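You operate a simulated robot arm through the tools that you are given. There is no shell and no other tool. Be economical: measure what you need, move in short steps, check, and stop when the job is done.

You are at the controls of a simulated two-armed robot. One attempt, no reset.

## Task
Pick up the red ink bottle with one hand, pass it to the other hand and put it on the good shelf. Set down upright: red ink bottle.

It is judged by the outcome, as a careful person would: the job done as asked, and still so three seconds after it is handed in. It fails if anything else is knocked over, pushed out of place, dropped, spilled or broken.

## Robot
Two 7-joint arms with two-finger parallel grippers on one trunk, on a base that drives. Base frame: it is fixed to the floor where the robot stands at the start and does not move with it; the origin is under the middle of the robot, x ahead of it, y to its left, z up. Lengths are in m, angles in rad, forces in N, time in s.
The left shoulder is at the start at [0.061, 0.197, 0.704], the right one opposite. With the tool pointing down near the work surface each hand reaches from about 0.24 to 0.7 m from the robot's upright axis, wherever it stands, measured 20 degrees to its own side. Places, roughly: GOOD shelf (26x24 cm) [2.8, -3.68, 1.16]. Payload 1.57 kg a hand.
The TCP of each hand is the grasp point between the finger pads, 0.03 m short of the fingertips. In the tool frame z runs along the fingers and y along their closing line. The gripper opens to 0.11 m. The fingers are 0.024 m wide and 0.012 m thick; the gripper's body (0.048 by 0.112 m) begins 0.078 m behind the TCP.
Orientation is that of the tool frame in the base frame, as a unit quaternion [x, y, z, w]. With the fingers straight down and closing along the base's y, the tool's x points along the base's -x, its y along +y and its z along -z.

## Interface
- The arms move only by the tool move_arm. It takes "left_motion", "right_motion" or both (then of equal length, played together; a hand with none holds still); each is a list of rows, each a list of 7 numbers: the turn, a rotation vector about the tool's x, y, z in rad, then the shift along the tool's x, y, z in m, then the opening, from 0 (shut) to 1 (fully open). In form: [[rx, ry, rz, tx, ty, tz, claw], ...]. A call has 1 to 20 rows; each row is the pose to reach, as a shift and turn from the pose commanded when the call began, along the tool's axes at that moment. Each row takes 0.2 s and may step no farther than 0.05 m and 0.15 rad from the row before; otherwise, or with a gripper value out of range, the whole call is refused. A pose out of reach is approached as far as the arm can. The call stops where the force on the tool passes 40 N (or 10 N more than at its start, if that is more) or the arm is blocked; 0.2 s more then pass. The fingers move at their own pace (about 0.072 m/s each) and stop on an object; they squeeze with about 38 N. The grip force told is the motor's: it shows also when the fingers shut on nothing. Time passes only in rows, and 0.2 s behind the last, so rows that repeat a pose let the fingers close. It gives the time, the measured TCP pose, the force on the tool (base axes), the opening and the grip force at its end, in the units of the frame above (readings bear some noise), with the torque about the TCP (base axes, N m) and any sound that the robot's microphone picked up, and new pictures: "show" is both (left out), scene, wrist or none (wrist: the cameras of the hands that moved).
- Cameras (640 x 400 px; columns grow to the right, rows downward): "scene" is now at [0.0907, 0.0109, 1.2698]; the picture's right is [0.18, -0.98, -0.00], its down [-0.89, -0.16, -0.42] and it looks along [0.41, 0.08, -0.91] (base axes); focal length 249 px, centre (320, 200). "left" rides on the left gripper at [0.07, -0.016, -0.141] in its tool frame; the picture's right is [0.23, 0.97, 0.00], its down [-0.85, 0.20, -0.48] and it looks along [-0.47, 0.11, 0.88] (tool axes); focal length 222 px, centre (320, 200). "right" rides on the right gripper at [0.07, 0.016, -0.141] in its tool frame; the picture's right is [-0.23, 0.97, 0.00], its down [-0.85, -0.20, -0.48] and it looks along [-0.47, -0.11, 0.88] (tool axes); focal length 222 px, centre (320, 200). There is no depth. A picture from a camera that has moved, and an enlarged one, comes with that camera's place and axes in the base frame and with its lens.
- raise_lower(by): slides the trunk up (or, below 0, down) by that many m; the arms and the scene camera ride with it, the base frame stays. It gives what a move gives, with no picture.
- drive_base(legs): drives the robot by 1 to 6 legs, each [ahead, left, turn to the left] in m, m and rad, along the robot's own axes; the way and the turn of a leg run together, so that a leg with both is an arc; at most 1.5 m and 3.142 rad a leg. The arms and the cameras ride along, it lands a little off, and it stops where it bumps. It gives what a move gives, and a new picture of the scene camera.
- pan_tilt(pan, tilt): turns the head with the scene camera to pan (to the left, within 1.501 rad either way) and tilt (down, from -0.506 to 1.204), counted from straight ahead of the robot. It gives what a move gives, and a new picture of the scene camera.
- close_up(camera, box): a new picture of the part [left, top, right, bottom] of that camera's present view, enlarged. No time passes.
- close_job(): hands the job in; it is judged then, once.

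Work in short steps. Places have to be worked out from the pictures, the camera data and where the tool is seen: move nearer, look again, correct. Check each grasp and each placing, and mend what went wrong. You have 120 turns and 260 pictures in all, those below and enlarged ones among them. Open the grippers and draw the arms clear of the work before you hand the job in, unless the task says otherwise; then end with one line.

The tools are called after "Emit:" by a JSON object that holds its "fn" and its "kwargs". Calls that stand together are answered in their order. move_arm: Moves the arms, as the interface text tells. Its arguments: {"type":"object","properties":{"left_motion":{"type":"array","items":{"type":"array","items":{"type":"number"}}},"right_motion":{"type":"array","items":{"type":"array","items":{"type":"number"}}},"show":{"type":"string","enum":["both","scene","wrist","none"]}},"required":[]} The other tools are called the same way: raise_lower (by) slides the trunk up or down; drive_base (legs) drives the base; pan_tilt (pan, tilt) turns the head that bears the scene camera; close_up (camera, box) takes an enlarged picture of a part of a camera's view; close_job () hands the job in.

At the start:

```text
clock: 0.0
left_ee_pos: [0.343, 0.1631, 0.5859]
left_tcp_rot: [-0.001, 1.0, 0.0, -0.001]
left_ft_force: [0.2, 0.1, 0.7]
left_moment: [0.0, -0.03, 0.02]
left_width: 0.1099
left_finger_force: 0.0
right_ee_pos: [0.3595, -0.1221, 0.5912]
right_tcp_rot: [0.0, 1.0, 0.0, -0.001]
right_ft_force: [-0.1, 0.0, 0.4]
right_moment: [-0.01, 0.0, 0.02]
right_width: 0.1095
right_finger_force: 0.0
trunk travel left (down, up): [-0.3, 0.69]
robot x, y, heading: [-0.0052, 0.0015, 0.005]
head pan, tilt: [0.182, 1.138]
```

scene: 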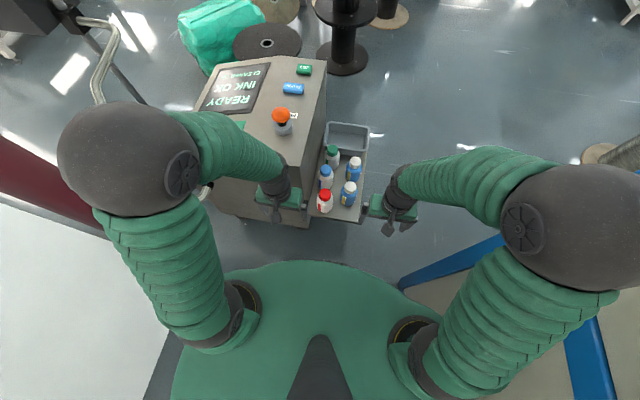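
right: 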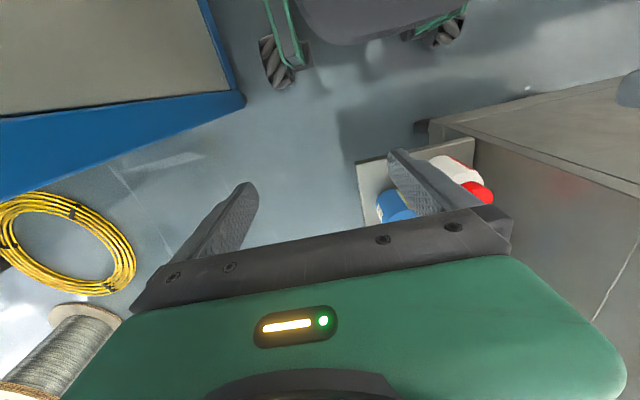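
left: 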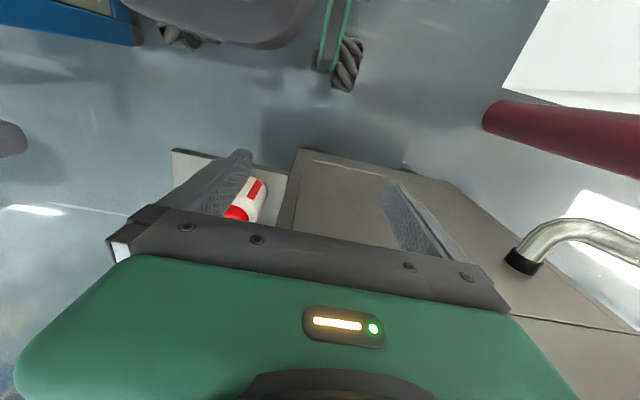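

I see the red bottle on a small side shelf of a machine, between the two hands. I take an enlarged view to locate it.

Emit:
{"fn": "close_up", "kwargs": {"camera": "scene", "box": [240, 100, 440, 240]}}

Emit:
{"fn": "close_up", "kwargs": {"camera": "right", "box": [320, 100, 540, 240]}}

Emit:
{"fn": "close_up", "kwargs": {"camera": "left", "box": [150, 120, 320, 240]}}

```text
2.86 times, centred on (340, 170) of scene
camera zoom: at [0.0907, 0.0109, 1.2698], right [0.18, -0.98, 0.0], down [-0.89, -0.16, -0.42], along [0.41, 0.08, -0.91], focal length 712 px, centre (263, 286)
```

zoom: 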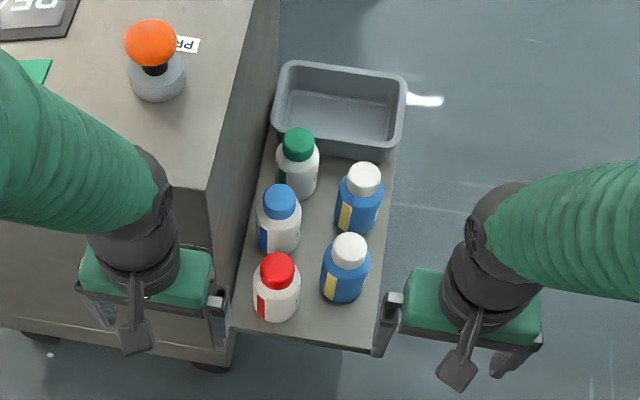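

```text
2.86 times, centred on (430, 170) of right
camera zoom: at [0.2913, -0.1053, 0.7338], right [0.23, 0.97, 0.0], down [0.86, -0.2, 0.48], along [0.47, -0.11, -0.88], focal length 635 px, centre (6, 286)
```

zoom: 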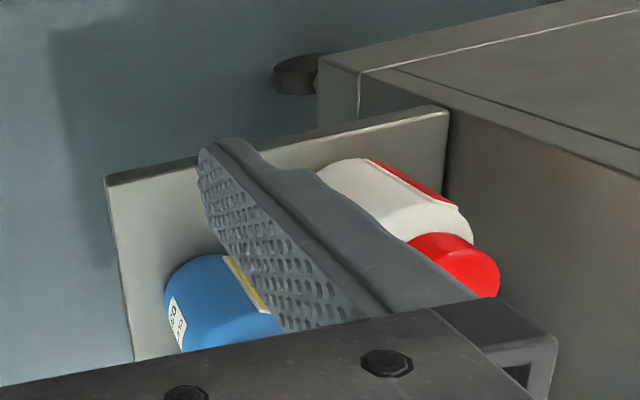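

```text
3.33 times, centred on (235, 180) of left
camera zoom: at [0.2752, 0.1484, 0.7303], right [-0.23, 0.97, 0.0], down [0.86, 0.2, 0.48], along [0.47, 0.11, -0.88], focal length 740 px, centre (603, 267)
```

zoom: 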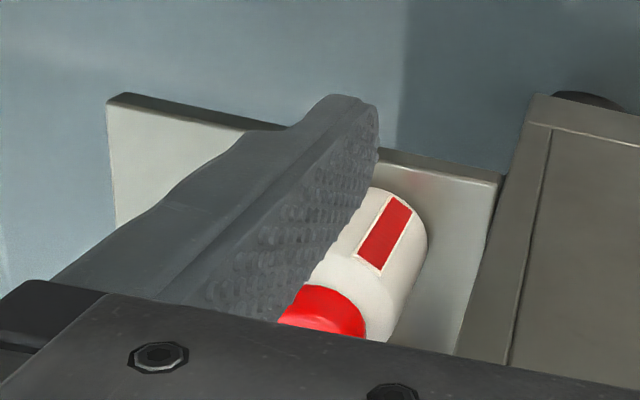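

Triangulated: red cap top about (0.485, 0.068, 0.455), shelf at z≈0.37 with near edge x≈0.43. Before choosing grips I look towards the good shelf.

Emit:
{"fn": "pan_tilt", "kwargs": {"pan": -0.92, "tilt": 0.1}}

```text
clock: 1.3
left_ee_pos: [0.3439, 0.1634, 0.5868]
left_tcp_rot: [0.0, 1.0, 0.0, 0.0]
left_ft_force: [0.1, -0.5, 0.3]
left_moment: [-0.01, 0.03, 0.03]
left_width: 0.1099
left_finger_force: 0.1
right_ee_pos: [0.3591, -0.1215, 0.5921]
right_tcp_rot: [0.0, 1.0, -0.001, 0.0]
right_ft_force: [0.3, -0.4, -0.4]
right_moment: [-0.03, 0.02, -0.01]
right_width: 0.1097
right_finger_force: 0.2
trunk travel left (down, up): [-0.3, 0.69]
robot x, y, heading: [0.0023, 0.0021, -0.003]
head pan, tilt: [-0.92, 0.099]
camera scene: at [0.0873, -0.0733, 1.3569], right [-0.8, -0.61, 0.0], down [-0.06, 0.08, -0.99], along [0.6, -0.79, -0.1], focal length 249 px, centre (320, 200)
```

scene: 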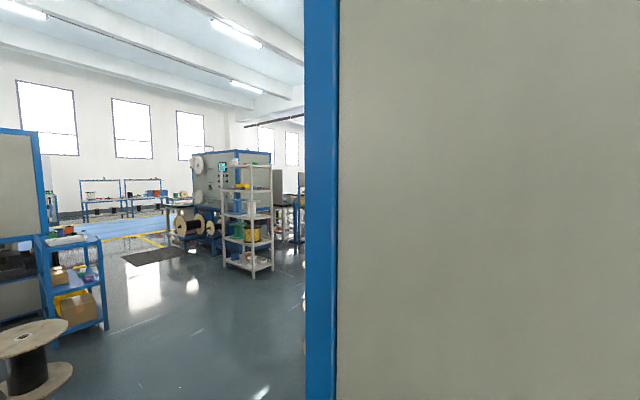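

A partition blocks the view of the good shelf. I look ahead and wider for the machine and driving room.

Emit:
{"fn": "pan_tilt", "kwargs": {"pan": 0.3, "tilt": 0.6}}

Emit:
{"fn": "pan_tilt", "kwargs": {"pan": -0.9, "tilt": 0.8}}

```text
clock: 2.7
left_ee_pos: [0.344, 0.1625, 0.5876]
left_tcp_rot: [0.0, 1.0, 0.001, 0.0]
left_ft_force: [-0.7, -0.1, 0.2]
left_moment: [0.03, 0.02, -0.06]
left_width: 0.11
left_finger_force: 0.1
right_ee_pos: [0.361, -0.122, 0.5928]
right_tcp_rot: [0.0, 1.0, 0.0, 0.001]
right_ft_force: [0.2, 0.0, -0.7]
right_moment: [-0.01, 0.01, 0.01]
right_width: 0.1101
right_finger_force: 0.0
trunk travel left (down, up): [-0.3, 0.69]
robot x, y, heading: [0.0014, 0.0038, -0.001]
head pan, tilt: [0.3, 0.6]
camera scene: at [0.1158, 0.0261, 1.3108], right [0.3, -0.96, 0.0], down [-0.54, -0.17, -0.82], along [0.79, 0.24, -0.57], focal length 249 px, centre (320, 200)
```

scene: 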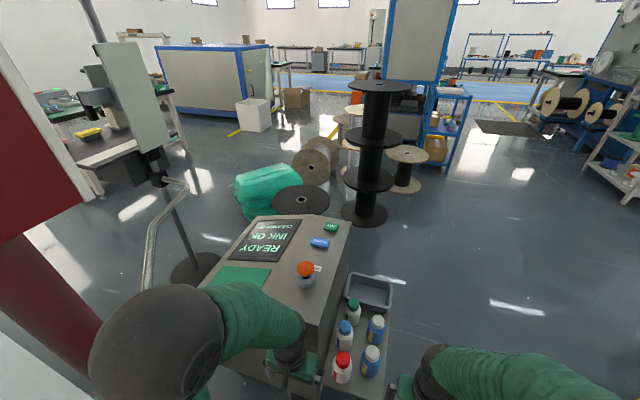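

```text
clock: 4.1
left_ee_pos: [0.3435, 0.1633, 0.5877]
left_tcp_rot: [0.0, 1.0, 0.0, -0.001]
left_ft_force: [0.4, -0.3, 0.1]
left_moment: [0.02, -0.01, 0.01]
left_width: 0.11
left_finger_force: 0.1
right_ee_pos: [0.3598, -0.123, 0.5907]
right_tcp_rot: [0.0, 1.0, 0.0, 0.0]
right_ft_force: [0.0, 0.1, -0.2]
right_moment: [-0.01, -0.01, 0.03]
right_width: 0.1099
right_finger_force: 0.0
trunk travel left (down, up): [-0.3, 0.69]
robot x, y, heading: [0.0024, 0.0024, -0.002]
head pan, tilt: [-0.901, 0.799]
camera scene: at [0.0815, -0.0633, 1.294], right [-0.78, -0.62, 0.0], down [-0.45, 0.56, -0.7], along [0.43, -0.55, -0.72], focal length 249 px, centre (320, 200)
```

scene: 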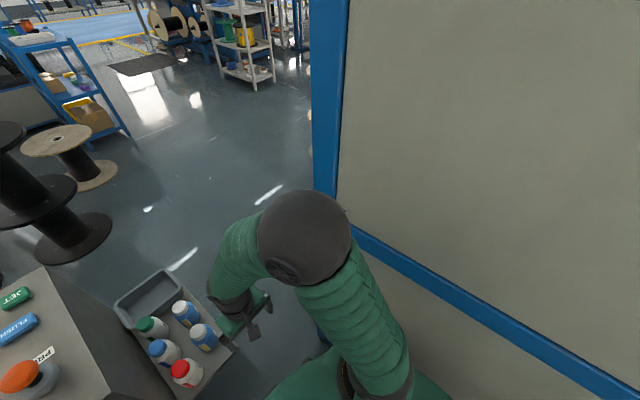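

A tall cabinet stands near the robot's right side (corner about (0.3, -0.35)). I look to both sides to learn the driving room.

Emit:
{"fn": "pan_tilt", "kwargs": {"pan": -1.5, "tilt": 0.9}}

Emit:
{"fn": "pan_tilt", "kwargs": {"pan": 1.5, "tilt": 0.6}}

Emit:
{"fn": "pan_tilt", "kwargs": {"pan": -0.3, "tilt": 1.2}}

```text
clock: 5.1
left_ee_pos: [0.3441, 0.1639, 0.5868]
left_tcp_rot: [0.0, 1.0, 0.0, 0.0]
left_ft_force: [-0.5, -0.1, 0.4]
left_moment: [0.03, 0.02, -0.01]
left_width: 0.1099
left_finger_force: 0.1
right_ee_pos: [0.3598, -0.1218, 0.5913]
right_tcp_rot: [0.0, 1.0, 0.0, -0.001]
right_ft_force: [0.7, 0.4, 0.1]
right_moment: [0.01, 0.0, -0.02]
right_width: 0.1101
right_finger_force: 0.0
trunk travel left (down, up): [-0.3, 0.69]
robot x, y, heading: [-0.0006, -0.001, -0.001]
head pan, tilt: [-1.499, 0.901]
camera scene: at [0.0368, -0.0754, 1.2862], right [-1.0, -0.07, 0.0], down [-0.06, 0.78, -0.62], along [0.04, -0.62, -0.78], focal length 249 px, centre (320, 200)
```

scene: 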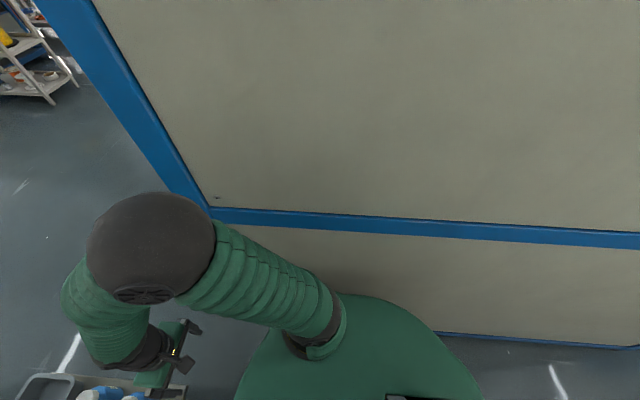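

```text
clock: 7.7
left_ee_pos: [0.3439, 0.1623, 0.5874]
left_tcp_rot: [0.001, 1.0, 0.0, -0.001]
left_ft_force: [-0.3, 0.6, -0.3]
left_moment: [0.0, 0.04, -0.01]
left_width: 0.1102
left_finger_force: 0.1
right_ee_pos: [0.3598, -0.1223, 0.5921]
right_tcp_rot: [0.0, 1.0, 0.0, 0.0]
right_ft_force: [0.3, 0.4, 0.1]
right_moment: [0.02, 0.02, 0.03]
right_width: 0.1102
right_finger_force: 0.1
trunk travel left (down, up): [-0.3, 0.69]
robot x, y, heading: [0.0012, -0.0009, 0.0]
head pan, tilt: [1.499, 0.6]
camera scene: at [0.0377, 0.0882, 1.3109], right [1.0, -0.07, 0.0], down [-0.04, -0.56, -0.82], along [0.06, 0.82, -0.57], focal length 249 px, centre (320, 200)
```

scene: 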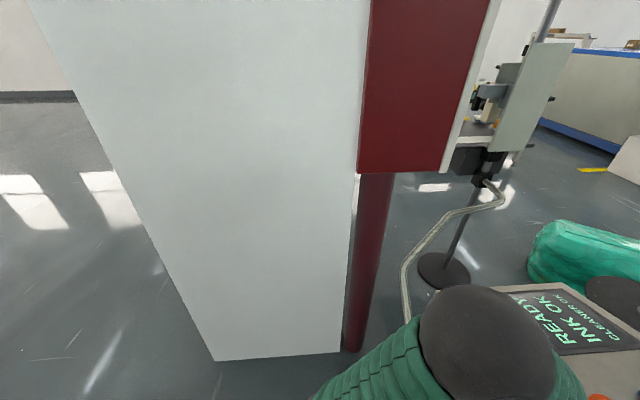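

```text
clock: 9.5
left_ee_pos: [0.344, 0.1635, 0.5875]
left_tcp_rot: [0.0, 1.0, 0.0, 0.0]
left_ft_force: [0.5, -0.2, 0.2]
left_moment: [-0.01, 0.01, 0.01]
left_width: 0.1103
left_finger_force: 0.0
right_ee_pos: [0.3594, -0.1232, 0.5917]
right_tcp_rot: [0.0, 1.0, 0.0, 0.0]
right_ft_force: [0.6, 0.4, 0.2]
right_moment: [0.04, 0.0, 0.03]
right_width: 0.1099
right_finger_force: 0.1
trunk travel left (down, up): [-0.3, 0.69]
robot x, y, heading: [-0.002, 0.0009, -0.003]
head pan, tilt: [-0.3, 1.201]
camera scene: at [0.0847, -0.0166, 1.2663], right [-0.3, -0.96, 0.0], down [-0.89, 0.28, -0.36], along [0.34, -0.11, -0.93], focal length 249 px, centre (320, 200)
```

scene: 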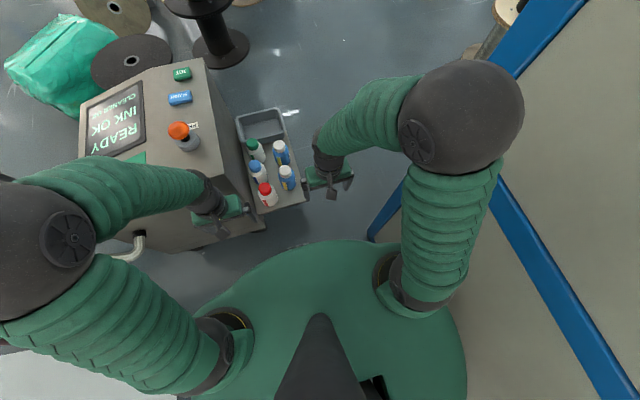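

The elbow is high (~z 1.1) and clear of the cabinet wall (y≈-0.355). The machine wall (y≈0.12, top ~0.73) is just left of the red bottle, so the right hand will grasp from above closing along x, tilted away from the wall. First I yaw the right hand in place by -90°.

Emit:
{"fn": "move_arm", "kwargs": {"right_motion": [[0, 0, -0.143, 0, 0, -0.01, 1], [0, 0, -0.286, 0, 0, -0.02, 1], [0, 0, -0.428, 0, 0, -0.03, 1], [0, 0, -0.571, 0, 0, -0.04, 1], [0, 0, -0.714, 0, 0, -0.04, 1], [0, 0, -0.857, 0, 0, -0.04, 1], [0, 0, -1.0, 0, 0, -0.04, 1], [0, 0, -1.142, 0, 0, -0.04, 1], [0, 0, -1.285, 0, 0, -0.04, 1], [0, 0, -1.428, 0, 0, -0.04, 1], [0, 0, -1.571, 0, 0, -0.04, 1]]}}

```text
clock: 11.9
left_ee_pos: [0.3433, 0.1631, 0.5865]
left_tcp_rot: [0.0, 1.0, 0.0, 0.0]
left_ft_force: [-0.2, 0.2, 0.8]
left_moment: [0.0, 0.02, 0.0]
left_width: 0.1098
left_finger_force: 0.0
right_ee_pos: [0.3606, -0.122, 0.6312]
right_tcp_rot: [0.708, -0.706, 0.0, 0.0]
right_ft_force: [-0.2, -0.6, -0.1]
right_moment: [0.01, 0.03, 0.01]
right_width: 0.1099
right_finger_force: 0.1
trunk travel left (down, up): [-0.3, 0.69]
robot x, y, heading: [0.0003, -0.0029, -0.001]
head pan, tilt: [-0.3, 1.201]
camera scene: at [0.0846, -0.0167, 1.2663], right [-0.3, -0.96, 0.0], down [-0.89, 0.28, -0.36], along [0.34, -0.11, -0.93], focal length 249 px, centre (320, 200)
camera right: at [0.3445, -0.1917, 0.774], right [-0.97, 0.22, 0.0], down [0.2, 0.86, 0.48], along [0.11, 0.47, -0.88], focal length 222 px, centre (320, 200)
```

scene: 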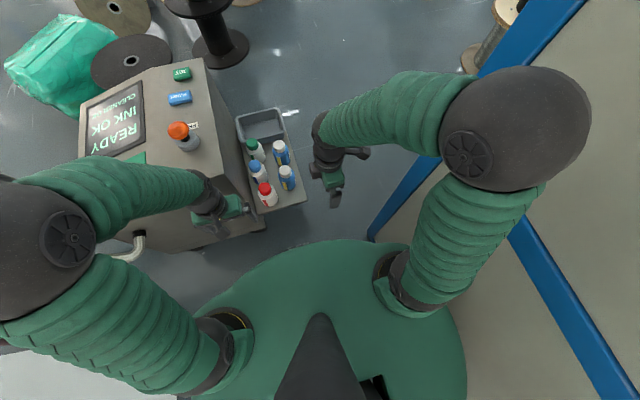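
right: 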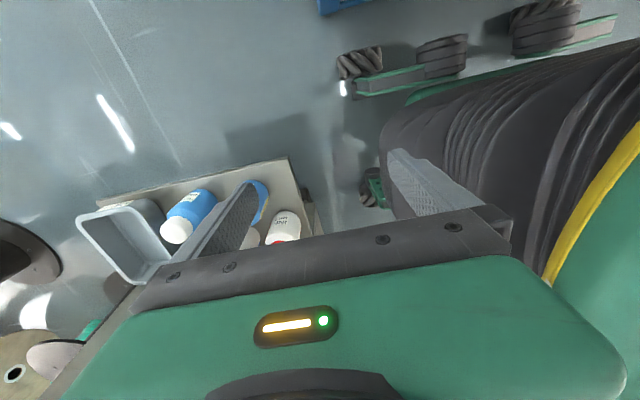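

The yaw worked. Now I move toward the bottle and tilt 0.3 rad so the hand leans away from the wall, still high, to look again.

Emit:
{"fn": "move_arm", "kwargs": {"right_motion": [[0, -0.075, 0, -0.02, -0.028, 0, 1], [0, -0.15, 0, -0.04, -0.056, 0, 1], [0, -0.225, 0, -0.06, -0.084, 0, 1], [0, -0.3, 0, -0.08, -0.11, 0, 1]]}}

```text
clock: 12.9
left_ee_pos: [0.3437, 0.1635, 0.5863]
left_tcp_rot: [0.001, 1.0, 0.0, -0.001]
left_ft_force: [-0.1, -0.1, 0.2]
left_moment: [-0.03, -0.01, 0.0]
left_width: 0.11
left_finger_force: 0.0
right_ee_pos: [0.4701, -0.0428, 0.6321]
right_tcp_rot: [-0.699, 0.7, 0.107, 0.106]
right_ft_force: [0.4, -0.6, -0.9]
right_moment: [0.01, 0.01, -0.03]
right_width: 0.11
right_finger_force: 0.0
trunk travel left (down, up): [-0.3, 0.69]
robot x, y, heading: [0.0029, 0.0035, -0.003]
head pan, tilt: [-0.3, 1.201]
camera scene: at [0.0859, -0.0169, 1.2662], right [-0.3, -0.96, 0.0], down [-0.89, 0.28, -0.36], along [0.34, -0.11, -0.93], focal length 249 px, centre (320, 200)
camera right: at [0.4541, -0.1496, 0.7471], right [-0.97, 0.22, 0.07], down [0.2, 0.67, 0.71], along [0.11, 0.71, -0.7], focal length 222 px, centre (320, 200)
```

scene: 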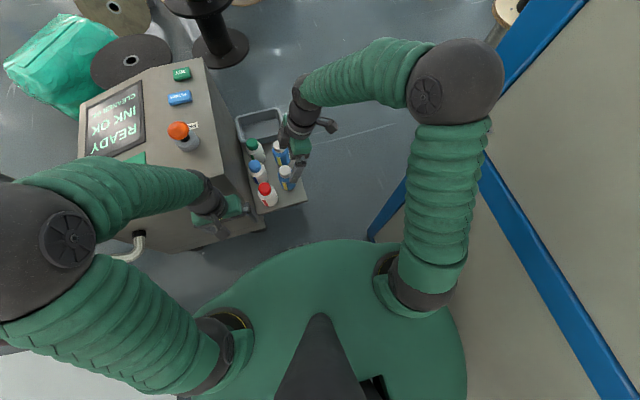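
right: 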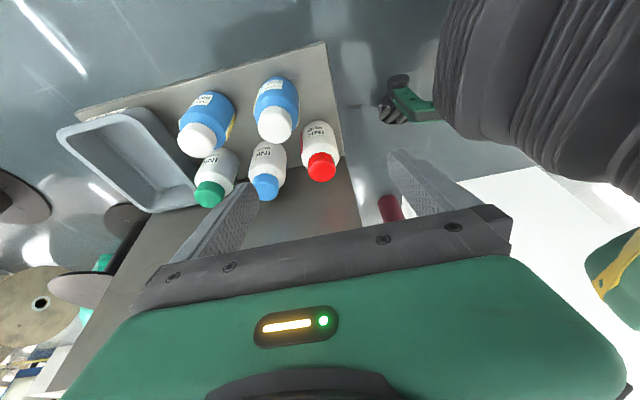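

Excellent view of all bottles and the red one between the fingers' lines. I enlarge it for measurement, plus the scene view.

Emit:
{"fn": "close_up", "kwargs": {"camera": "right", "box": [180, 30, 420, 230]}}

Emit:
{"fn": "close_up", "kwargs": {"camera": "scene", "box": [220, 100, 340, 220]}}

```text
2.00 times, centred on (300, 130) of right
camera zoom: at [0.4541, -0.1496, 0.7471], right [-0.97, 0.22, 0.07], down [0.2, 0.67, 0.71], along [0.11, 0.71, -0.7], focal length 444 px, centre (360, 340)
```

zoom: 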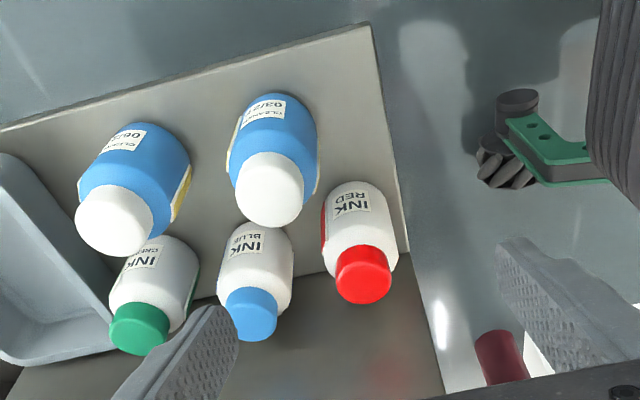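

```text
3.33 times, centred on (280, 160) of scene
camera zoom: at [0.0859, -0.0169, 1.2662], right [-0.3, -0.96, 0.0], down [-0.89, 0.28, -0.36], along [0.34, -0.11, -0.93], focal length 831 px, centre (453, 333)
```

zoom: 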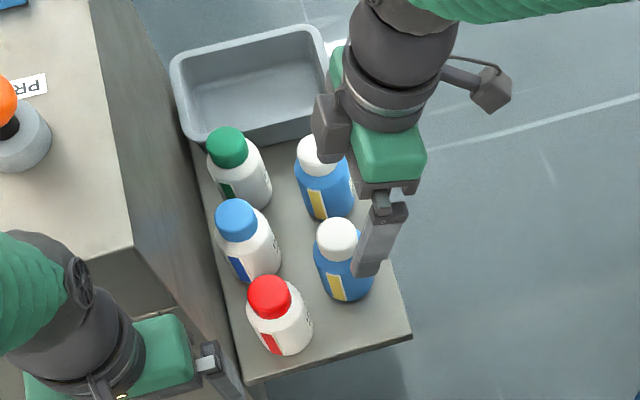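

Refined: bottle axis ≈ (0.472, 0.060), bottom 0.368, top ≈0.478, diameter ~0.058; neighbours leave about 4 cm. I go to a pre-grasp point on the approach line with the opening reduced to 0.08 m.

Emit:
{"fn": "move_arm", "kwargs": {"right_motion": [[0, 0, 0, -0.013, -0.001, 0.033, 0.73], [0, 0, 0, -0.026, -0.002, 0.066, 0.73], [0, 0, 0, -0.0385, -0.002, 0.0988, 0.73], [0, 0, 0, -0.0385, -0.002, 0.0988, 0.73]]}}

Emit:
{"fn": "close_up", "kwargs": {"camera": "right", "box": [160, 60, 460, 260]}}

Emit:
{"fn": "close_up", "kwargs": {"camera": "scene", "box": [220, 100, 340, 220]}}

```text
clock: 13.9
left_ee_pos: [0.3428, 0.1631, 0.5876]
left_tcp_rot: [0.0, 1.0, 0.0, 0.0]
left_ft_force: [0.5, -0.2, 0.0]
left_moment: [0.01, -0.01, 0.03]
left_width: 0.1099
left_finger_force: 0.0
right_ee_pos: [0.4732, 0.0243, 0.5498]
right_tcp_rot: [0.699, -0.699, -0.106, -0.106]
right_ft_force: [1.1, 0.5, -0.3]
right_moment: [0.03, 0.02, -0.01]
right_width: 0.0801
right_finger_force: 0.0
trunk travel left (down, up): [-0.3, 0.69]
robot x, y, heading: [-0.0003, -0.001, -0.003]
head pan, tilt: [-0.3, 1.201]
camera scene: at [0.0849, -0.0165, 1.2663], right [-0.3, -0.96, 0.0], down [-0.89, 0.28, -0.36], along [0.34, -0.11, -0.93], focal length 249 px, centre (320, 200)
camera right: at [0.4573, -0.0834, 0.664], right [-0.97, 0.22, 0.07], down [0.2, 0.68, 0.71], along [0.11, 0.7, -0.7], focal length 222 px, centre (320, 200)
```

scene: 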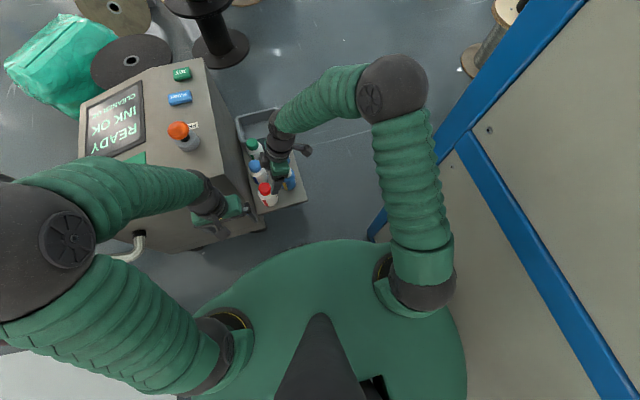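
right: 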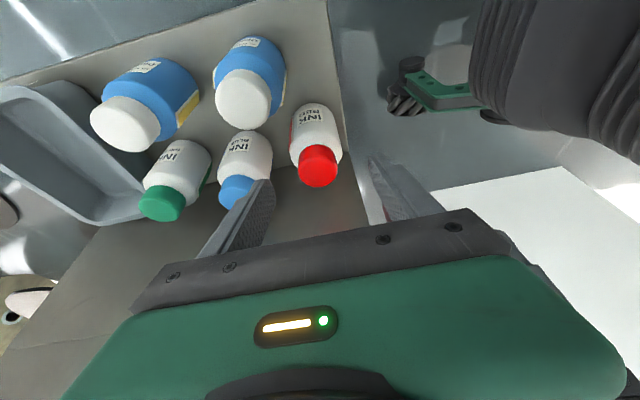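

```text
2.00 times, centred on (310, 160) of right
camera zoom: at [0.4573, -0.0834, 0.664], right [-0.97, 0.22, 0.07], down [0.2, 0.68, 0.71], along [0.11, 0.7, -0.7], focal length 444 px, centre (340, 280)
```

zoom: 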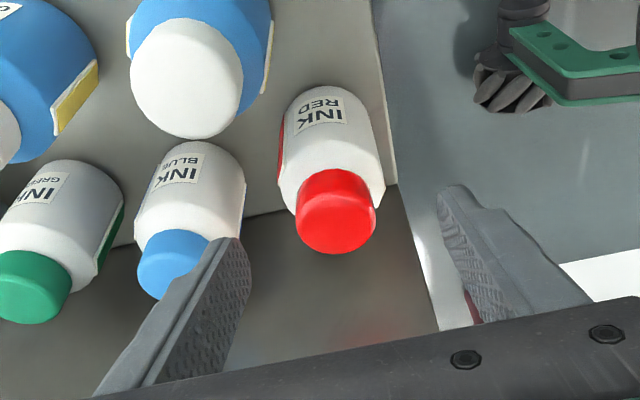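

```text
3.33 times, centred on (280, 160) of scene
camera zoom: at [0.0849, -0.0165, 1.2663], right [-0.3, -0.96, 0.0], down [-0.89, 0.28, -0.36], along [0.34, -0.11, -0.93], focal length 831 px, centre (453, 333)
```

zoom: 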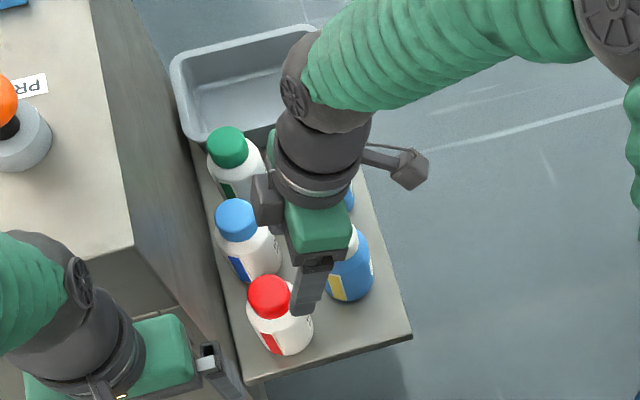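

The bottle lies centred between the fingers within a few mm. I descend part-way and check again.

Emit:
{"fn": "move_arm", "kwargs": {"right_motion": [[0, 0, 0, 0, -0.002, 0.025, 0.73], [0, 0, 0, 0, -0.002, 0.05, 0.73], [0, 0, 0, 0, -0.002, 0.075, 0.73]], "show": "wrist"}}

Emit:
{"fn": "close_up", "kwargs": {"camera": "scene", "box": [220, 100, 340, 220]}}

```text
clock: 14.7
left_ee_pos: [0.3441, 0.1641, 0.5873]
left_tcp_rot: [0.0, 1.0, 0.0, 0.0]
left_ft_force: [0.7, 0.3, 0.4]
left_moment: [0.02, 0.03, 0.0]
left_width: 0.1102
left_finger_force: 0.1
right_ee_pos: [0.475, 0.0466, 0.4792]
right_tcp_rot: [0.7, -0.699, -0.106, -0.105]
right_ft_force: [0.2, -0.8, 0.0]
right_moment: [0.02, -0.01, 0.03]
right_width: 0.0804
right_finger_force: 0.0
trunk travel left (down, up): [-0.3, 0.69]
robot x, y, heading: [-0.002, -0.0006, -0.001]
head pan, tilt: [-0.3, 1.201]
camera right: at [0.4597, -0.0616, 0.593], right [-0.97, 0.22, 0.07], down [0.2, 0.68, 0.71], along [0.11, 0.7, -0.7], focal length 222 px, centre (320, 200)
```

right: 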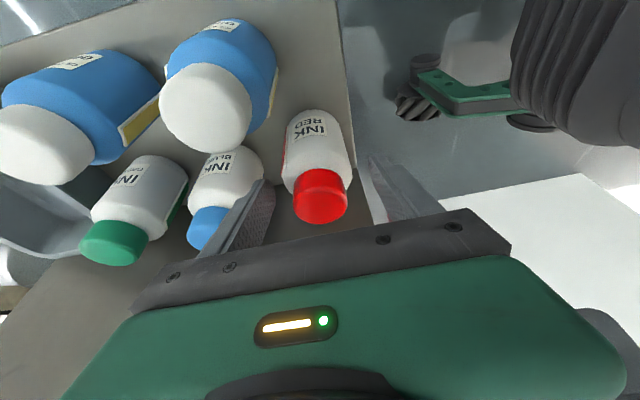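

```text
3.33 times, centred on (280, 160) of scene
camera zoom: at [0.0859, -0.0161, 1.2662], right [-0.3, -0.96, 0.0], down [-0.89, 0.28, -0.36], along [0.34, -0.11, -0.93], focal length 831 px, centre (453, 333)
```

zoom: 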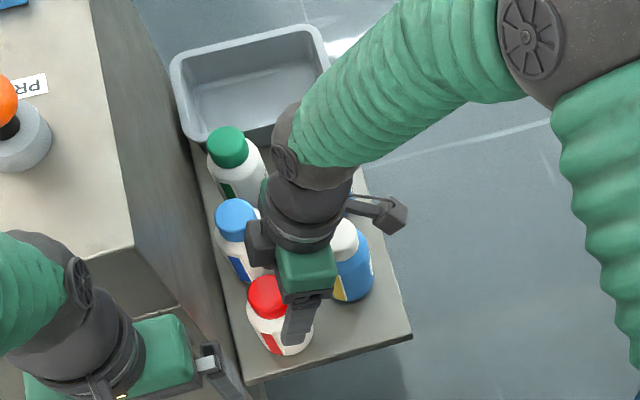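

Still centred (cap centre re-measured at ≈(0.478, 0.062)). I descend the rest and then close.

Emit:
{"fn": "move_arm", "kwargs": {"right_motion": [[0, 0, 0, 0, -0.002, 0.025, 0.73], [0, 0, 0, 0, -0.002, 0.049, 0.73], [0, 0, 0, 0, -0.002, 0.049, 0.73]], "show": "wrist"}}

Emit:
{"fn": "close_up", "kwargs": {"camera": "scene", "box": [220, 100, 340, 220]}}

```text
clock: 15.5
left_ee_pos: [0.3434, 0.163, 0.5878]
left_tcp_rot: [0.0, 1.0, 0.0, 0.0]
left_ft_force: [0.0, 0.4, 0.0]
left_moment: [0.01, -0.01, -0.01]
left_width: 0.1101
left_finger_force: 0.0
right_ee_pos: [0.4782, 0.0609, 0.4307]
right_tcp_rot: [0.699, -0.699, -0.106, -0.106]
right_ft_force: [-0.6, 0.2, 0.2]
right_moment: [0.02, -0.01, 0.02]
right_width: 0.0805
right_finger_force: 0.1
trunk travel left (down, up): [-0.3, 0.69]
robot x, y, heading: [0.0011, 0.0011, 0.001]
head pan, tilt: [-0.3, 1.201]
camera right: at [0.4611, -0.0467, 0.5462], right [-0.97, 0.22, 0.07], down [0.2, 0.68, 0.71], along [0.11, 0.7, -0.7], focal length 222 px, centre (320, 200)
```

right: 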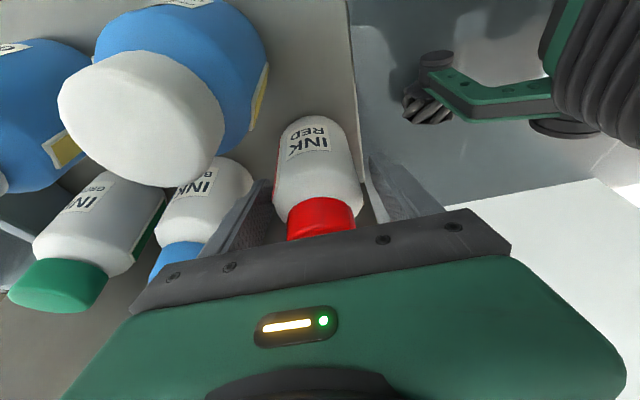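

```text
3.33 times, centred on (280, 160) of scene
camera zoom: at [0.0854, -0.0161, 1.2662], right [-0.3, -0.96, 0.0], down [-0.89, 0.28, -0.36], along [0.34, -0.11, -0.93], focal length 831 px, centre (453, 333)
```

zoom: 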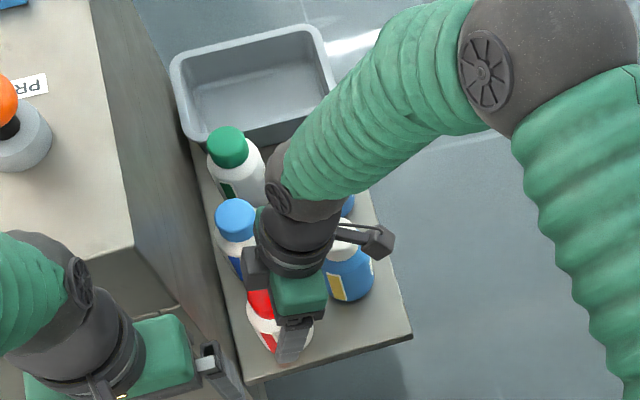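

Fingers straddle the bottle. Close the grip.

Emit:
{"fn": "move_arm", "kwargs": {"right_motion": [[0, 0, 0, 0, 0, 0, 0.55], [0, 0, 0, 0, 0, 0, 0.4], [0, 0, 0, 0, 0, 0, 0.3], [0, 0, 0, 0, 0, 0, 0.3]], "show": "wrist"}}

```text
clock: 16.5
left_ee_pos: [0.3432, 0.1627, 0.5872]
left_tcp_rot: [0.0, 1.0, 0.0, 0.0]
left_ft_force: [0.1, -0.3, 0.1]
left_moment: [0.0, 0.01, -0.03]
left_width: 0.1098
left_finger_force: 0.0
right_ee_pos: [0.4765, 0.0592, 0.4306]
right_tcp_rot: [0.699, -0.699, -0.104, -0.105]
right_ft_force: [0.0, 0.4, -0.3]
right_moment: [0.02, -0.07, -0.01]
right_width: 0.0611
right_finger_force: 37.6
trunk travel left (down, up): [-0.3, 0.69]
robot x, y, heading: [-0.0001, -0.0014, 0.001]
head pan, tilt: [-0.3, 1.201]
camera right: at [0.4611, -0.0467, 0.5463], right [-0.97, 0.22, 0.07], down [0.2, 0.68, 0.71], along [0.11, 0.7, -0.7], focal length 222 px, centre (320, 200)
```

right: 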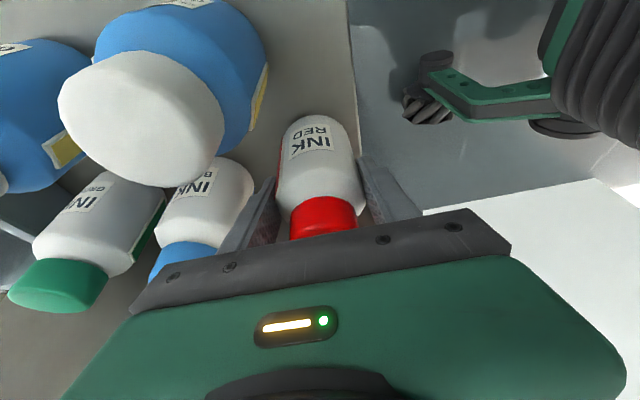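

Gripped (width 0.061, 38 N). Lift straight up 0.15 m.

Emit:
{"fn": "move_arm", "kwargs": {"right_motion": [[0, 0, 0, -0.0089, 0, -0.0286, 0.3], [0, 0, 0, -0.0177, 0, -0.0573, 0.3], [0, 0, 0, -0.0266, 0, -0.086, 0.3], [0, 0, 0, -0.0355, 0, -0.1146, 0.3], [0, 0, 0, -0.0443, 0, -0.1433, 0.3]]}}

```text
clock: 17.7
left_ee_pos: [0.3442, 0.1625, 0.5876]
left_tcp_rot: [0.0, 1.0, 0.0, 0.0]
left_ft_force: [0.7, 0.0, -0.6]
left_moment: [0.02, -0.05, -0.02]
left_width: 0.1101
left_finger_force: 0.1
right_ee_pos: [0.4742, 0.0599, 0.581]
right_tcp_rot: [0.7, -0.698, -0.105, -0.105]
right_ft_force: [-1.2, 0.1, -2.2]
right_moment: [-0.02, 0.0, 0.0]
right_width: 0.043
right_finger_force: 37.6
trunk travel left (down, up): [-0.3, 0.69]
robot x, y, heading: [-0.0003, 0.0031, 0.003]
head pan, tilt: [-0.3, 1.201]
camera scene: at [0.085, -0.0163, 1.2662], right [-0.3, -0.96, 0.0], down [-0.89, 0.28, -0.36], along [0.34, -0.11, -0.93], focal length 249 px, centre (320, 200)
camera right: at [0.4593, -0.048, 0.6958], right [-0.97, 0.22, 0.07], down [0.2, 0.68, 0.71], along [0.11, 0.7, -0.7], focal length 222 px, centre (320, 200)
```

scene: 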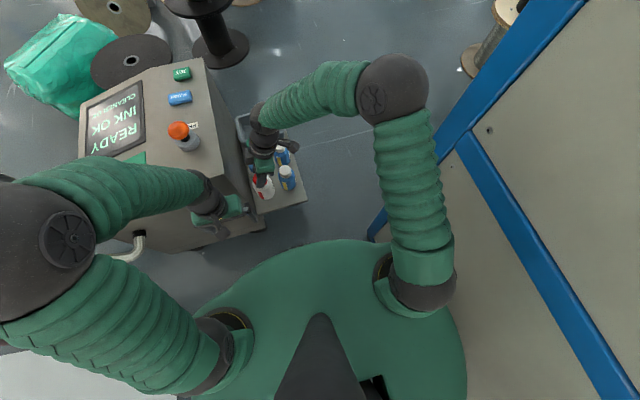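
right: 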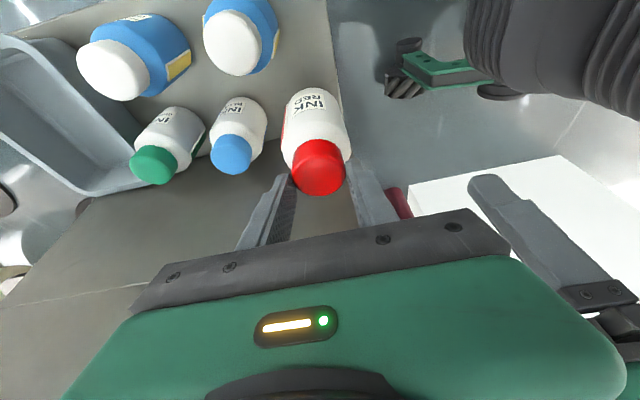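

The width dropped to 0.043 — the bottle slipped and is probably now held by its cap. I look closely.

Emit:
{"fn": "close_up", "kwargs": {"camera": "right", "box": [220, 60, 420, 240]}}

Emit:
{"fn": "close_up", "kwargs": {"camera": "scene", "box": [220, 100, 340, 220]}}

Emit:
{"fn": "close_up", "kwargs": {"camera": "left", "box": [60, 60, 360, 260]}}

```text
2.22 times, centred on (320, 150) of right
camera zoom: at [0.4593, -0.048, 0.6958], right [-0.97, 0.22, 0.07], down [0.2, 0.68, 0.71], along [0.11, 0.7, -0.7], focal length 494 px, centre (320, 311)
```

zoom: 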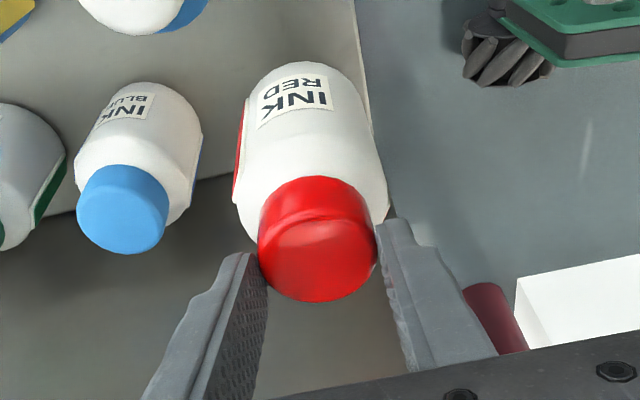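

```text
3.33 times, centred on (280, 160) of scene
camera zoom: at [0.085, -0.0163, 1.2662], right [-0.3, -0.96, 0.0], down [-0.89, 0.28, -0.36], along [0.34, -0.11, -0.93], focal length 831 px, centre (453, 333)
```

zoom: 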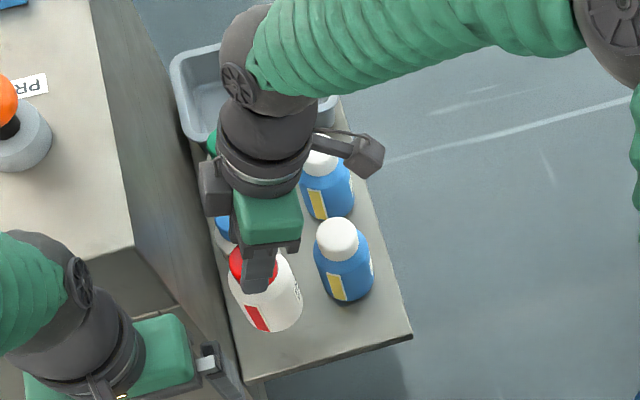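

```text
2.00 times, centred on (210, 160) of left
camera zoom: at [0.2746, 0.1486, 0.7305], right [-0.23, 0.97, 0.0], down [0.86, 0.2, 0.48], along [0.47, 0.11, -0.88], focal length 444 px, centre (540, 280)
```

zoom: 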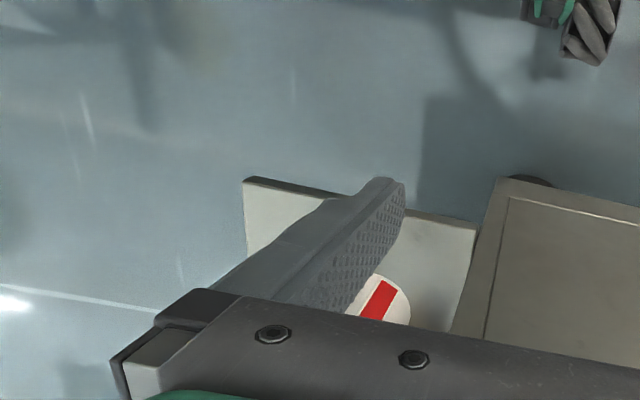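

The cap is pinched only by the very fingertips (cap top ≈ z 0.555). That's insecure, so I lower it slowly back onto its spot to regrip deeper.

Emit:
{"fn": "move_arm", "kwargs": {"right_motion": [[0, 0, 0, 0.003, 0, 0.0095, 0.3], [0, 0, 0, 0.0059, 0, 0.0191, 0.3], [0, 0, 0, 0.0089, 0, 0.0286, 0.3], [0, 0, 0, 0.0118, 0, 0.0382, 0.3], [0, 0, 0, 0.0148, 0, 0.0478, 0.3], [0, 0, 0, 0.0177, 0, 0.0573, 0.3], [0, 0, 0, 0.0195, 0, 0.063, 0.3]]}}

Emit:
{"fn": "close_up", "kwargs": {"camera": "right", "box": [220, 60, 420, 240]}}

Emit:
{"fn": "close_up", "kwargs": {"camera": "scene", "box": [220, 100, 340, 220]}}

```text
clock: 19.3
left_ee_pos: [0.344, 0.163, 0.5872]
left_tcp_rot: [0.0, 1.0, 0.0, 0.001]
left_ft_force: [0.2, -0.6, 0.1]
left_moment: [0.01, 0.02, 0.03]
left_width: 0.1097
left_finger_force: 0.0
right_ee_pos: [0.4765, 0.06, 0.5149]
right_tcp_rot: [0.7, -0.699, -0.104, -0.105]
right_ft_force: [0.5, -0.6, -1.8]
right_moment: [-0.01, 0.0, 0.0]
right_width: 0.0427
right_finger_force: 38.6
trunk travel left (down, up): [-0.3, 0.69]
robot x, y, heading: [0.0005, -0.0, 0.002]
head pan, tilt: [-0.3, 1.201]
camera scene: at [0.0858, -0.0162, 1.2662], right [-0.3, -0.96, 0.0], down [-0.89, 0.28, -0.36], along [0.34, -0.11, -0.93], focal length 249 px, centre (320, 200)
camera right: at [0.4598, -0.0475, 0.6299], right [-0.97, 0.22, 0.07], down [0.2, 0.68, 0.71], along [0.11, 0.7, -0.7], focal length 222 px, centre (320, 200)
```

scene: 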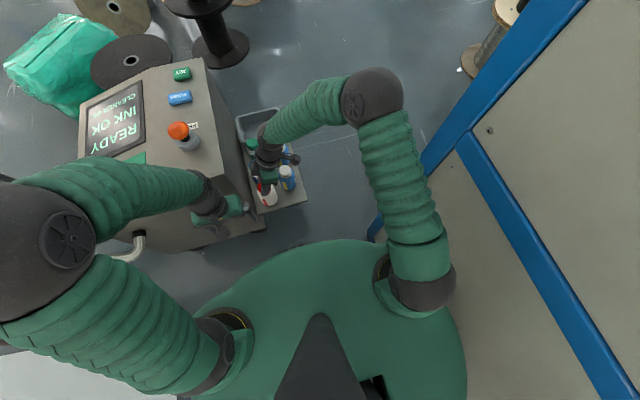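
right: 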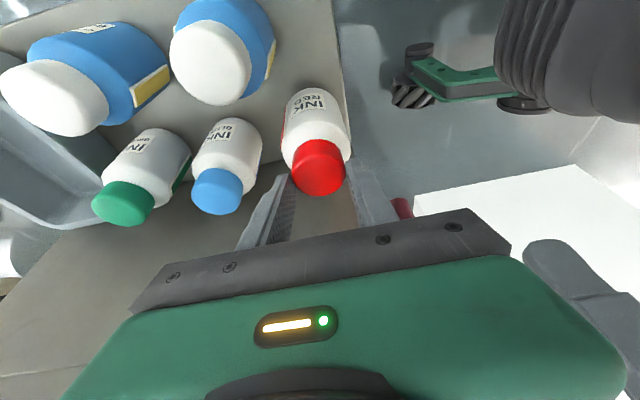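

```text
2.22 times, centred on (320, 150) of right
camera zoom: at [0.4598, -0.0475, 0.6299], right [-0.97, 0.22, 0.07], down [0.2, 0.68, 0.71], along [0.11, 0.7, -0.7], focal length 494 px, centre (320, 311)
```

zoom: 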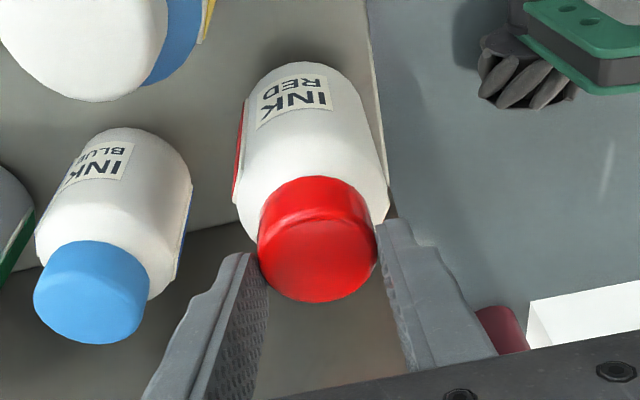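

```text
3.33 times, centred on (280, 160) of scene
camera zoom: at [0.0858, -0.0162, 1.2662], right [-0.3, -0.96, 0.0], down [-0.89, 0.28, -0.36], along [0.34, -0.11, -0.93], focal length 831 px, centre (453, 333)
```

zoom: 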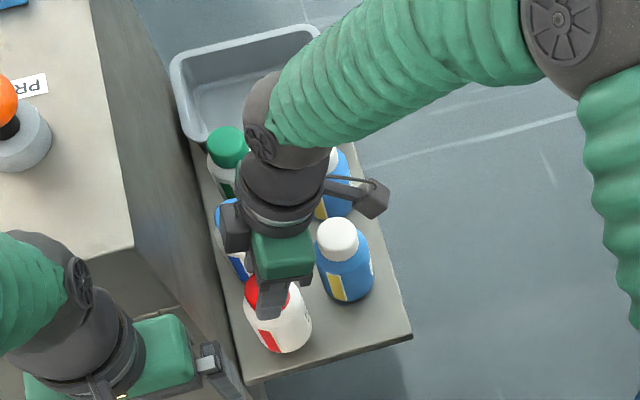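

Still carried (1.8 N). Continue down in small steps until the weight comes off.

Emit:
{"fn": "move_arm", "kwargs": {"right_motion": [[0, 0, 0, 0.0012, 0, 0.0038, 0.3], [0, 0, 0, 0.0024, 0, 0.0076, 0.3], [0, 0, 0, 0.003, 0, 0.0096, 0.3]], "show": "none"}}

```text
clock: 20.1
left_ee_pos: [0.3433, 0.1633, 0.5874]
left_tcp_rot: [0.0, 1.0, 0.0, -0.001]
left_ft_force: [-0.8, 0.3, 0.3]
left_moment: [0.0, -0.02, -0.03]
left_width: 0.1098
left_finger_force: 0.1
right_ee_pos: [0.4757, 0.0598, 0.504]
right_tcp_rot: [-0.699, 0.699, 0.105, 0.106]
right_ft_force: [0.0, -0.6, -2.9]
right_moment: [-0.07, -0.01, 0.03]
right_width: 0.043
right_finger_force: 37.9
trunk travel left (down, up): [-0.3, 0.69]
robot x, y, heading: [0.0022, 0.0008, -0.002]
head pan, tilt: [-0.3, 1.201]
```

Emit:
{"fn": "move_arm", "kwargs": {"right_motion": [[0, 0, 0, 0.0009, 0, 0.0029, 0.3], [0, 0, 0, 0.0018, 0, 0.0057, 0.3], [0, 0, 0, 0.0018, 0, 0.0057, 0.3]], "show": "none"}}

```text
clock: 20.9
left_ee_pos: [0.3446, 0.1637, 0.5877]
left_tcp_rot: [0.0, 1.0, 0.0, 0.0]
left_ft_force: [0.4, 0.3, 0.2]
left_moment: [0.05, 0.0, 0.03]
left_width: 0.1099
left_finger_force: 0.1
right_ee_pos: [0.4766, 0.0596, 0.4985]
right_tcp_rot: [-0.699, 0.7, 0.105, 0.104]
right_ft_force: [-0.5, 0.3, -1.5]
right_moment: [-0.03, -0.01, 0.01]
right_width: 0.0429
right_finger_force: 38.5
trunk travel left (down, up): [-0.3, 0.69]
robot x, y, heading: [-0.0043, 0.0006, -0.005]
head pan, tilt: [-0.3, 1.201]
```

Still hanging; continue down cautiously.

Emit:
{"fn": "move_arm", "kwargs": {"right_motion": [[0, 0, 0, 0.0009, 0, 0.0029, 0.3], [0, 0, 0, 0.0015, 0, 0.0048, 0.3], [0, 0, 0, 0.0015, 0, 0.0048, 0.3]], "show": "none"}}

Emit:
{"fn": "close_up", "kwargs": {"camera": "right", "box": [220, 60, 420, 240]}}

Emit:
{"fn": "close_up", "kwargs": {"camera": "scene", "box": [220, 140, 320, 220]}}

```text
clock: 21.7
left_ee_pos: [0.3427, 0.1621, 0.5891]
left_tcp_rot: [0.0, 1.0, 0.0, 0.001]
left_ft_force: [0.2, -0.8, -0.3]
left_moment: [-0.01, 0.0, 0.01]
left_width: 0.11
left_finger_force: 0.1
right_ee_pos: [0.4751, 0.0608, 0.4957]
right_tcp_rot: [0.699, -0.699, -0.104, -0.108]
right_ft_force: [-3.7, -5.2, 32.2]
right_moment: [-0.18, 0.33, 0.05]
right_width: 0.0429
right_finger_force: 38.2
trunk travel left (down, up): [-0.3, 0.69]
robot x, y, heading: [0.0009, -0.0003, 0.0]
head pan, tilt: [-0.3, 1.201]
```

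```text
2.22 times, centred on (320, 150) of right
camera zoom: at [0.4594, -0.0473, 0.6109], right [-0.97, 0.22, 0.06], down [0.2, 0.67, 0.71], along [0.11, 0.71, -0.7], focal length 494 px, centre (320, 311)
```

zoom: 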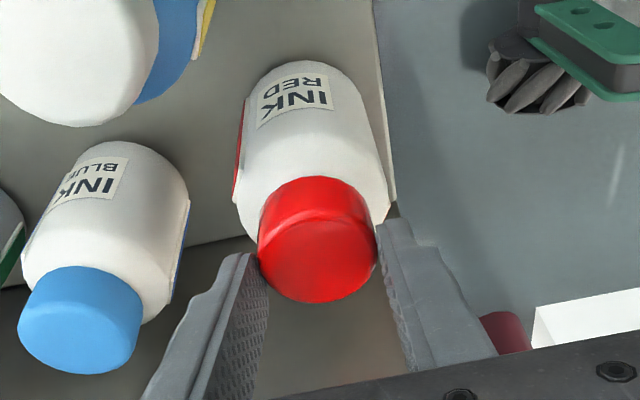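

```text
5.00 times, centred on (270, 180) of scene
camera zoom: at [0.0807, -0.018, 1.2671], right [-0.3, -0.96, 0.0], down [-0.89, 0.28, -0.36], along [0.35, -0.11, -0.93], focal length 1246 px, centre (570, 300)
```

zoom: 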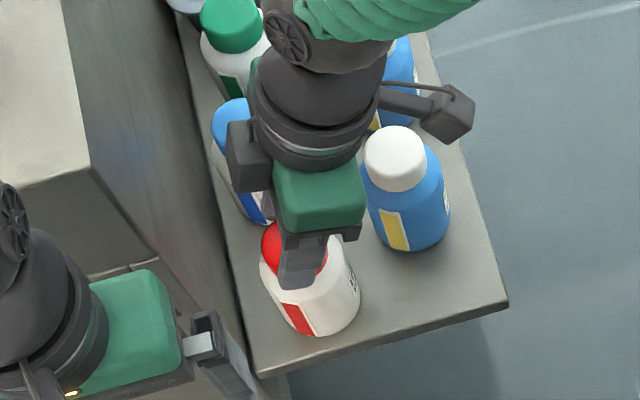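

Set down (contact 32 N, and the cap grip did not slip – so the cap is a firm hold). I ease off, open, go 12 mm lower and grip the full cap.

Emit:
{"fn": "move_arm", "kwargs": {"right_motion": [[0, 0, 0, -0.0009, 0, -0.0029, 0.3], [0, 0, 0, -0.0009, 0, -0.0029, 0.3], [0, 0, 0, -0.0009, 0, -0.0029, 0.5], [0, 0, 0, -0.0009, 0, -0.0029, 0.65], [0, 0, 0, -0.0009, 0, -0.0029, 0.65]], "show": "wrist"}}

Emit:
{"fn": "close_up", "kwargs": {"camera": "right", "box": [220, 60, 420, 240]}}

```text
clock: 22.9
left_ee_pos: [0.3443, 0.1634, 0.5874]
left_tcp_rot: [0.0, 1.0, 0.0, 0.0]
left_ft_force: [-0.1, 1.0, 0.0]
left_moment: [0.0, 0.0, 0.02]
left_width: 0.1099
left_finger_force: 0.0
right_ee_pos: [0.4762, 0.0597, 0.4957]
right_tcp_rot: [-0.699, 0.7, 0.105, 0.105]
right_ft_force: [0.6, 0.5, -0.3]
right_moment: [-0.01, -0.01, 0.03]
right_width: 0.0714
right_finger_force: 0.1
trunk travel left (down, up): [-0.3, 0.69]
robot x, y, heading: [0.0004, -0.0005, 0.001]
head pan, tilt: [-0.3, 1.201]
camera right: at [0.4606, -0.047, 0.611], right [-0.97, 0.22, 0.07], down [0.2, 0.68, 0.71], along [0.11, 0.7, -0.7], focal length 222 px, centre (320, 200)
```

right: 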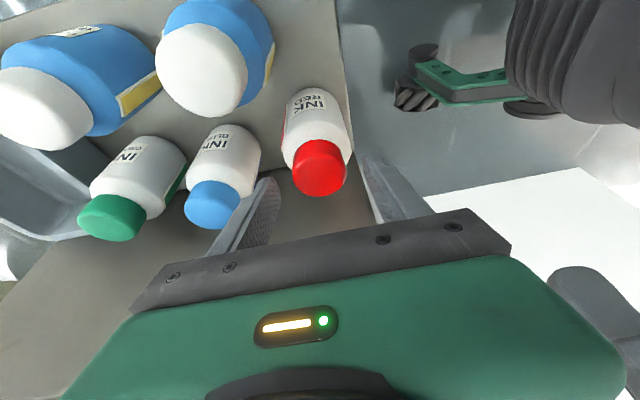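

```text
2.22 times, centred on (320, 150) of right
camera zoom: at [0.4606, -0.047, 0.611], right [-0.97, 0.22, 0.07], down [0.2, 0.68, 0.71], along [0.11, 0.7, -0.7], focal length 494 px, centre (320, 311)
```

zoom: 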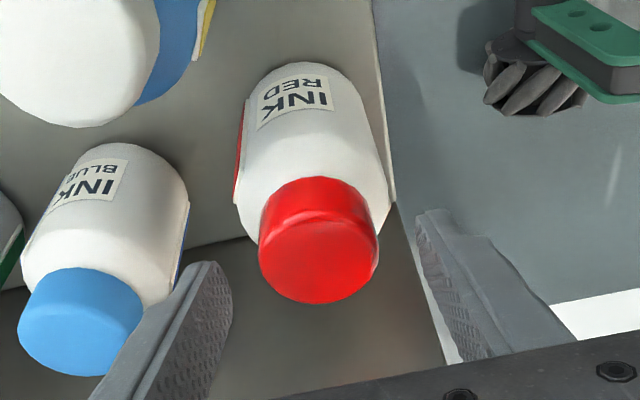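

Upright and free. Lower 13 mm and grip the whole cap.

Emit:
{"fn": "move_arm", "kwargs": {"right_motion": [[0, 0, 0, 0.0038, 0, 0.0124, 0.65], [0, 0, 0, 0.0038, 0, 0.0124, 0.65], [0, 0, 0, 0.0038, 0, 0.0124, 0.45], [0, 0, 0, 0.0038, 0, 0.0124, 0.3], [0, 0, 0, 0.0038, 0, 0.0124, 0.25], [0, 0, 0, 0.0038, 0, 0.0124, 0.25]], "show": "none"}}

Emit:
{"fn": "close_up", "kwargs": {"camera": "right", "box": [220, 60, 420, 240]}}

```text
clock: 24.3
left_ee_pos: [0.344, 0.1618, 0.5875]
left_tcp_rot: [0.0, 1.0, 0.0, 0.001]
left_ft_force: [0.2, 0.4, 0.1]
left_moment: [-0.01, 0.01, 0.03]
left_width: 0.1101
left_finger_force: 0.2
right_ee_pos: [0.4758, 0.0597, 0.4827]
right_tcp_rot: [-0.699, 0.699, 0.106, 0.106]
right_ft_force: [-1.0, -0.1, 0.3]
right_moment: [0.01, -0.01, 0.01]
right_width: 0.0431
right_finger_force: 38.0
trunk travel left (down, up): [-0.3, 0.69]
robot x, y, heading: [-0.0001, -0.0029, -0.0]
head pan, tilt: [-0.3, 1.201]
```

```text
2.22 times, centred on (320, 150) of right
camera zoom: at [0.4601, -0.0481, 0.5977], right [-0.97, 0.22, 0.07], down [0.2, 0.68, 0.71], along [0.11, 0.7, -0.7], focal length 494 px, centre (320, 311)
```

zoom: 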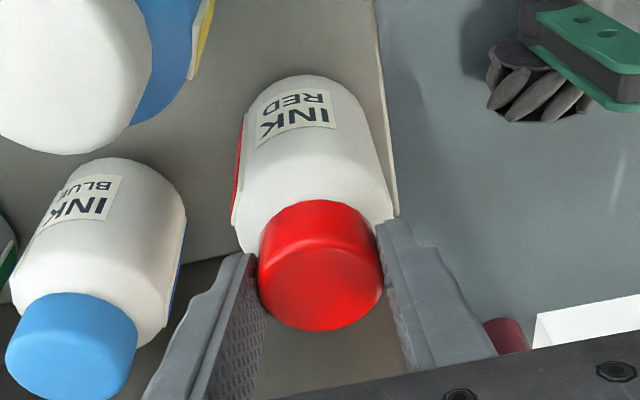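

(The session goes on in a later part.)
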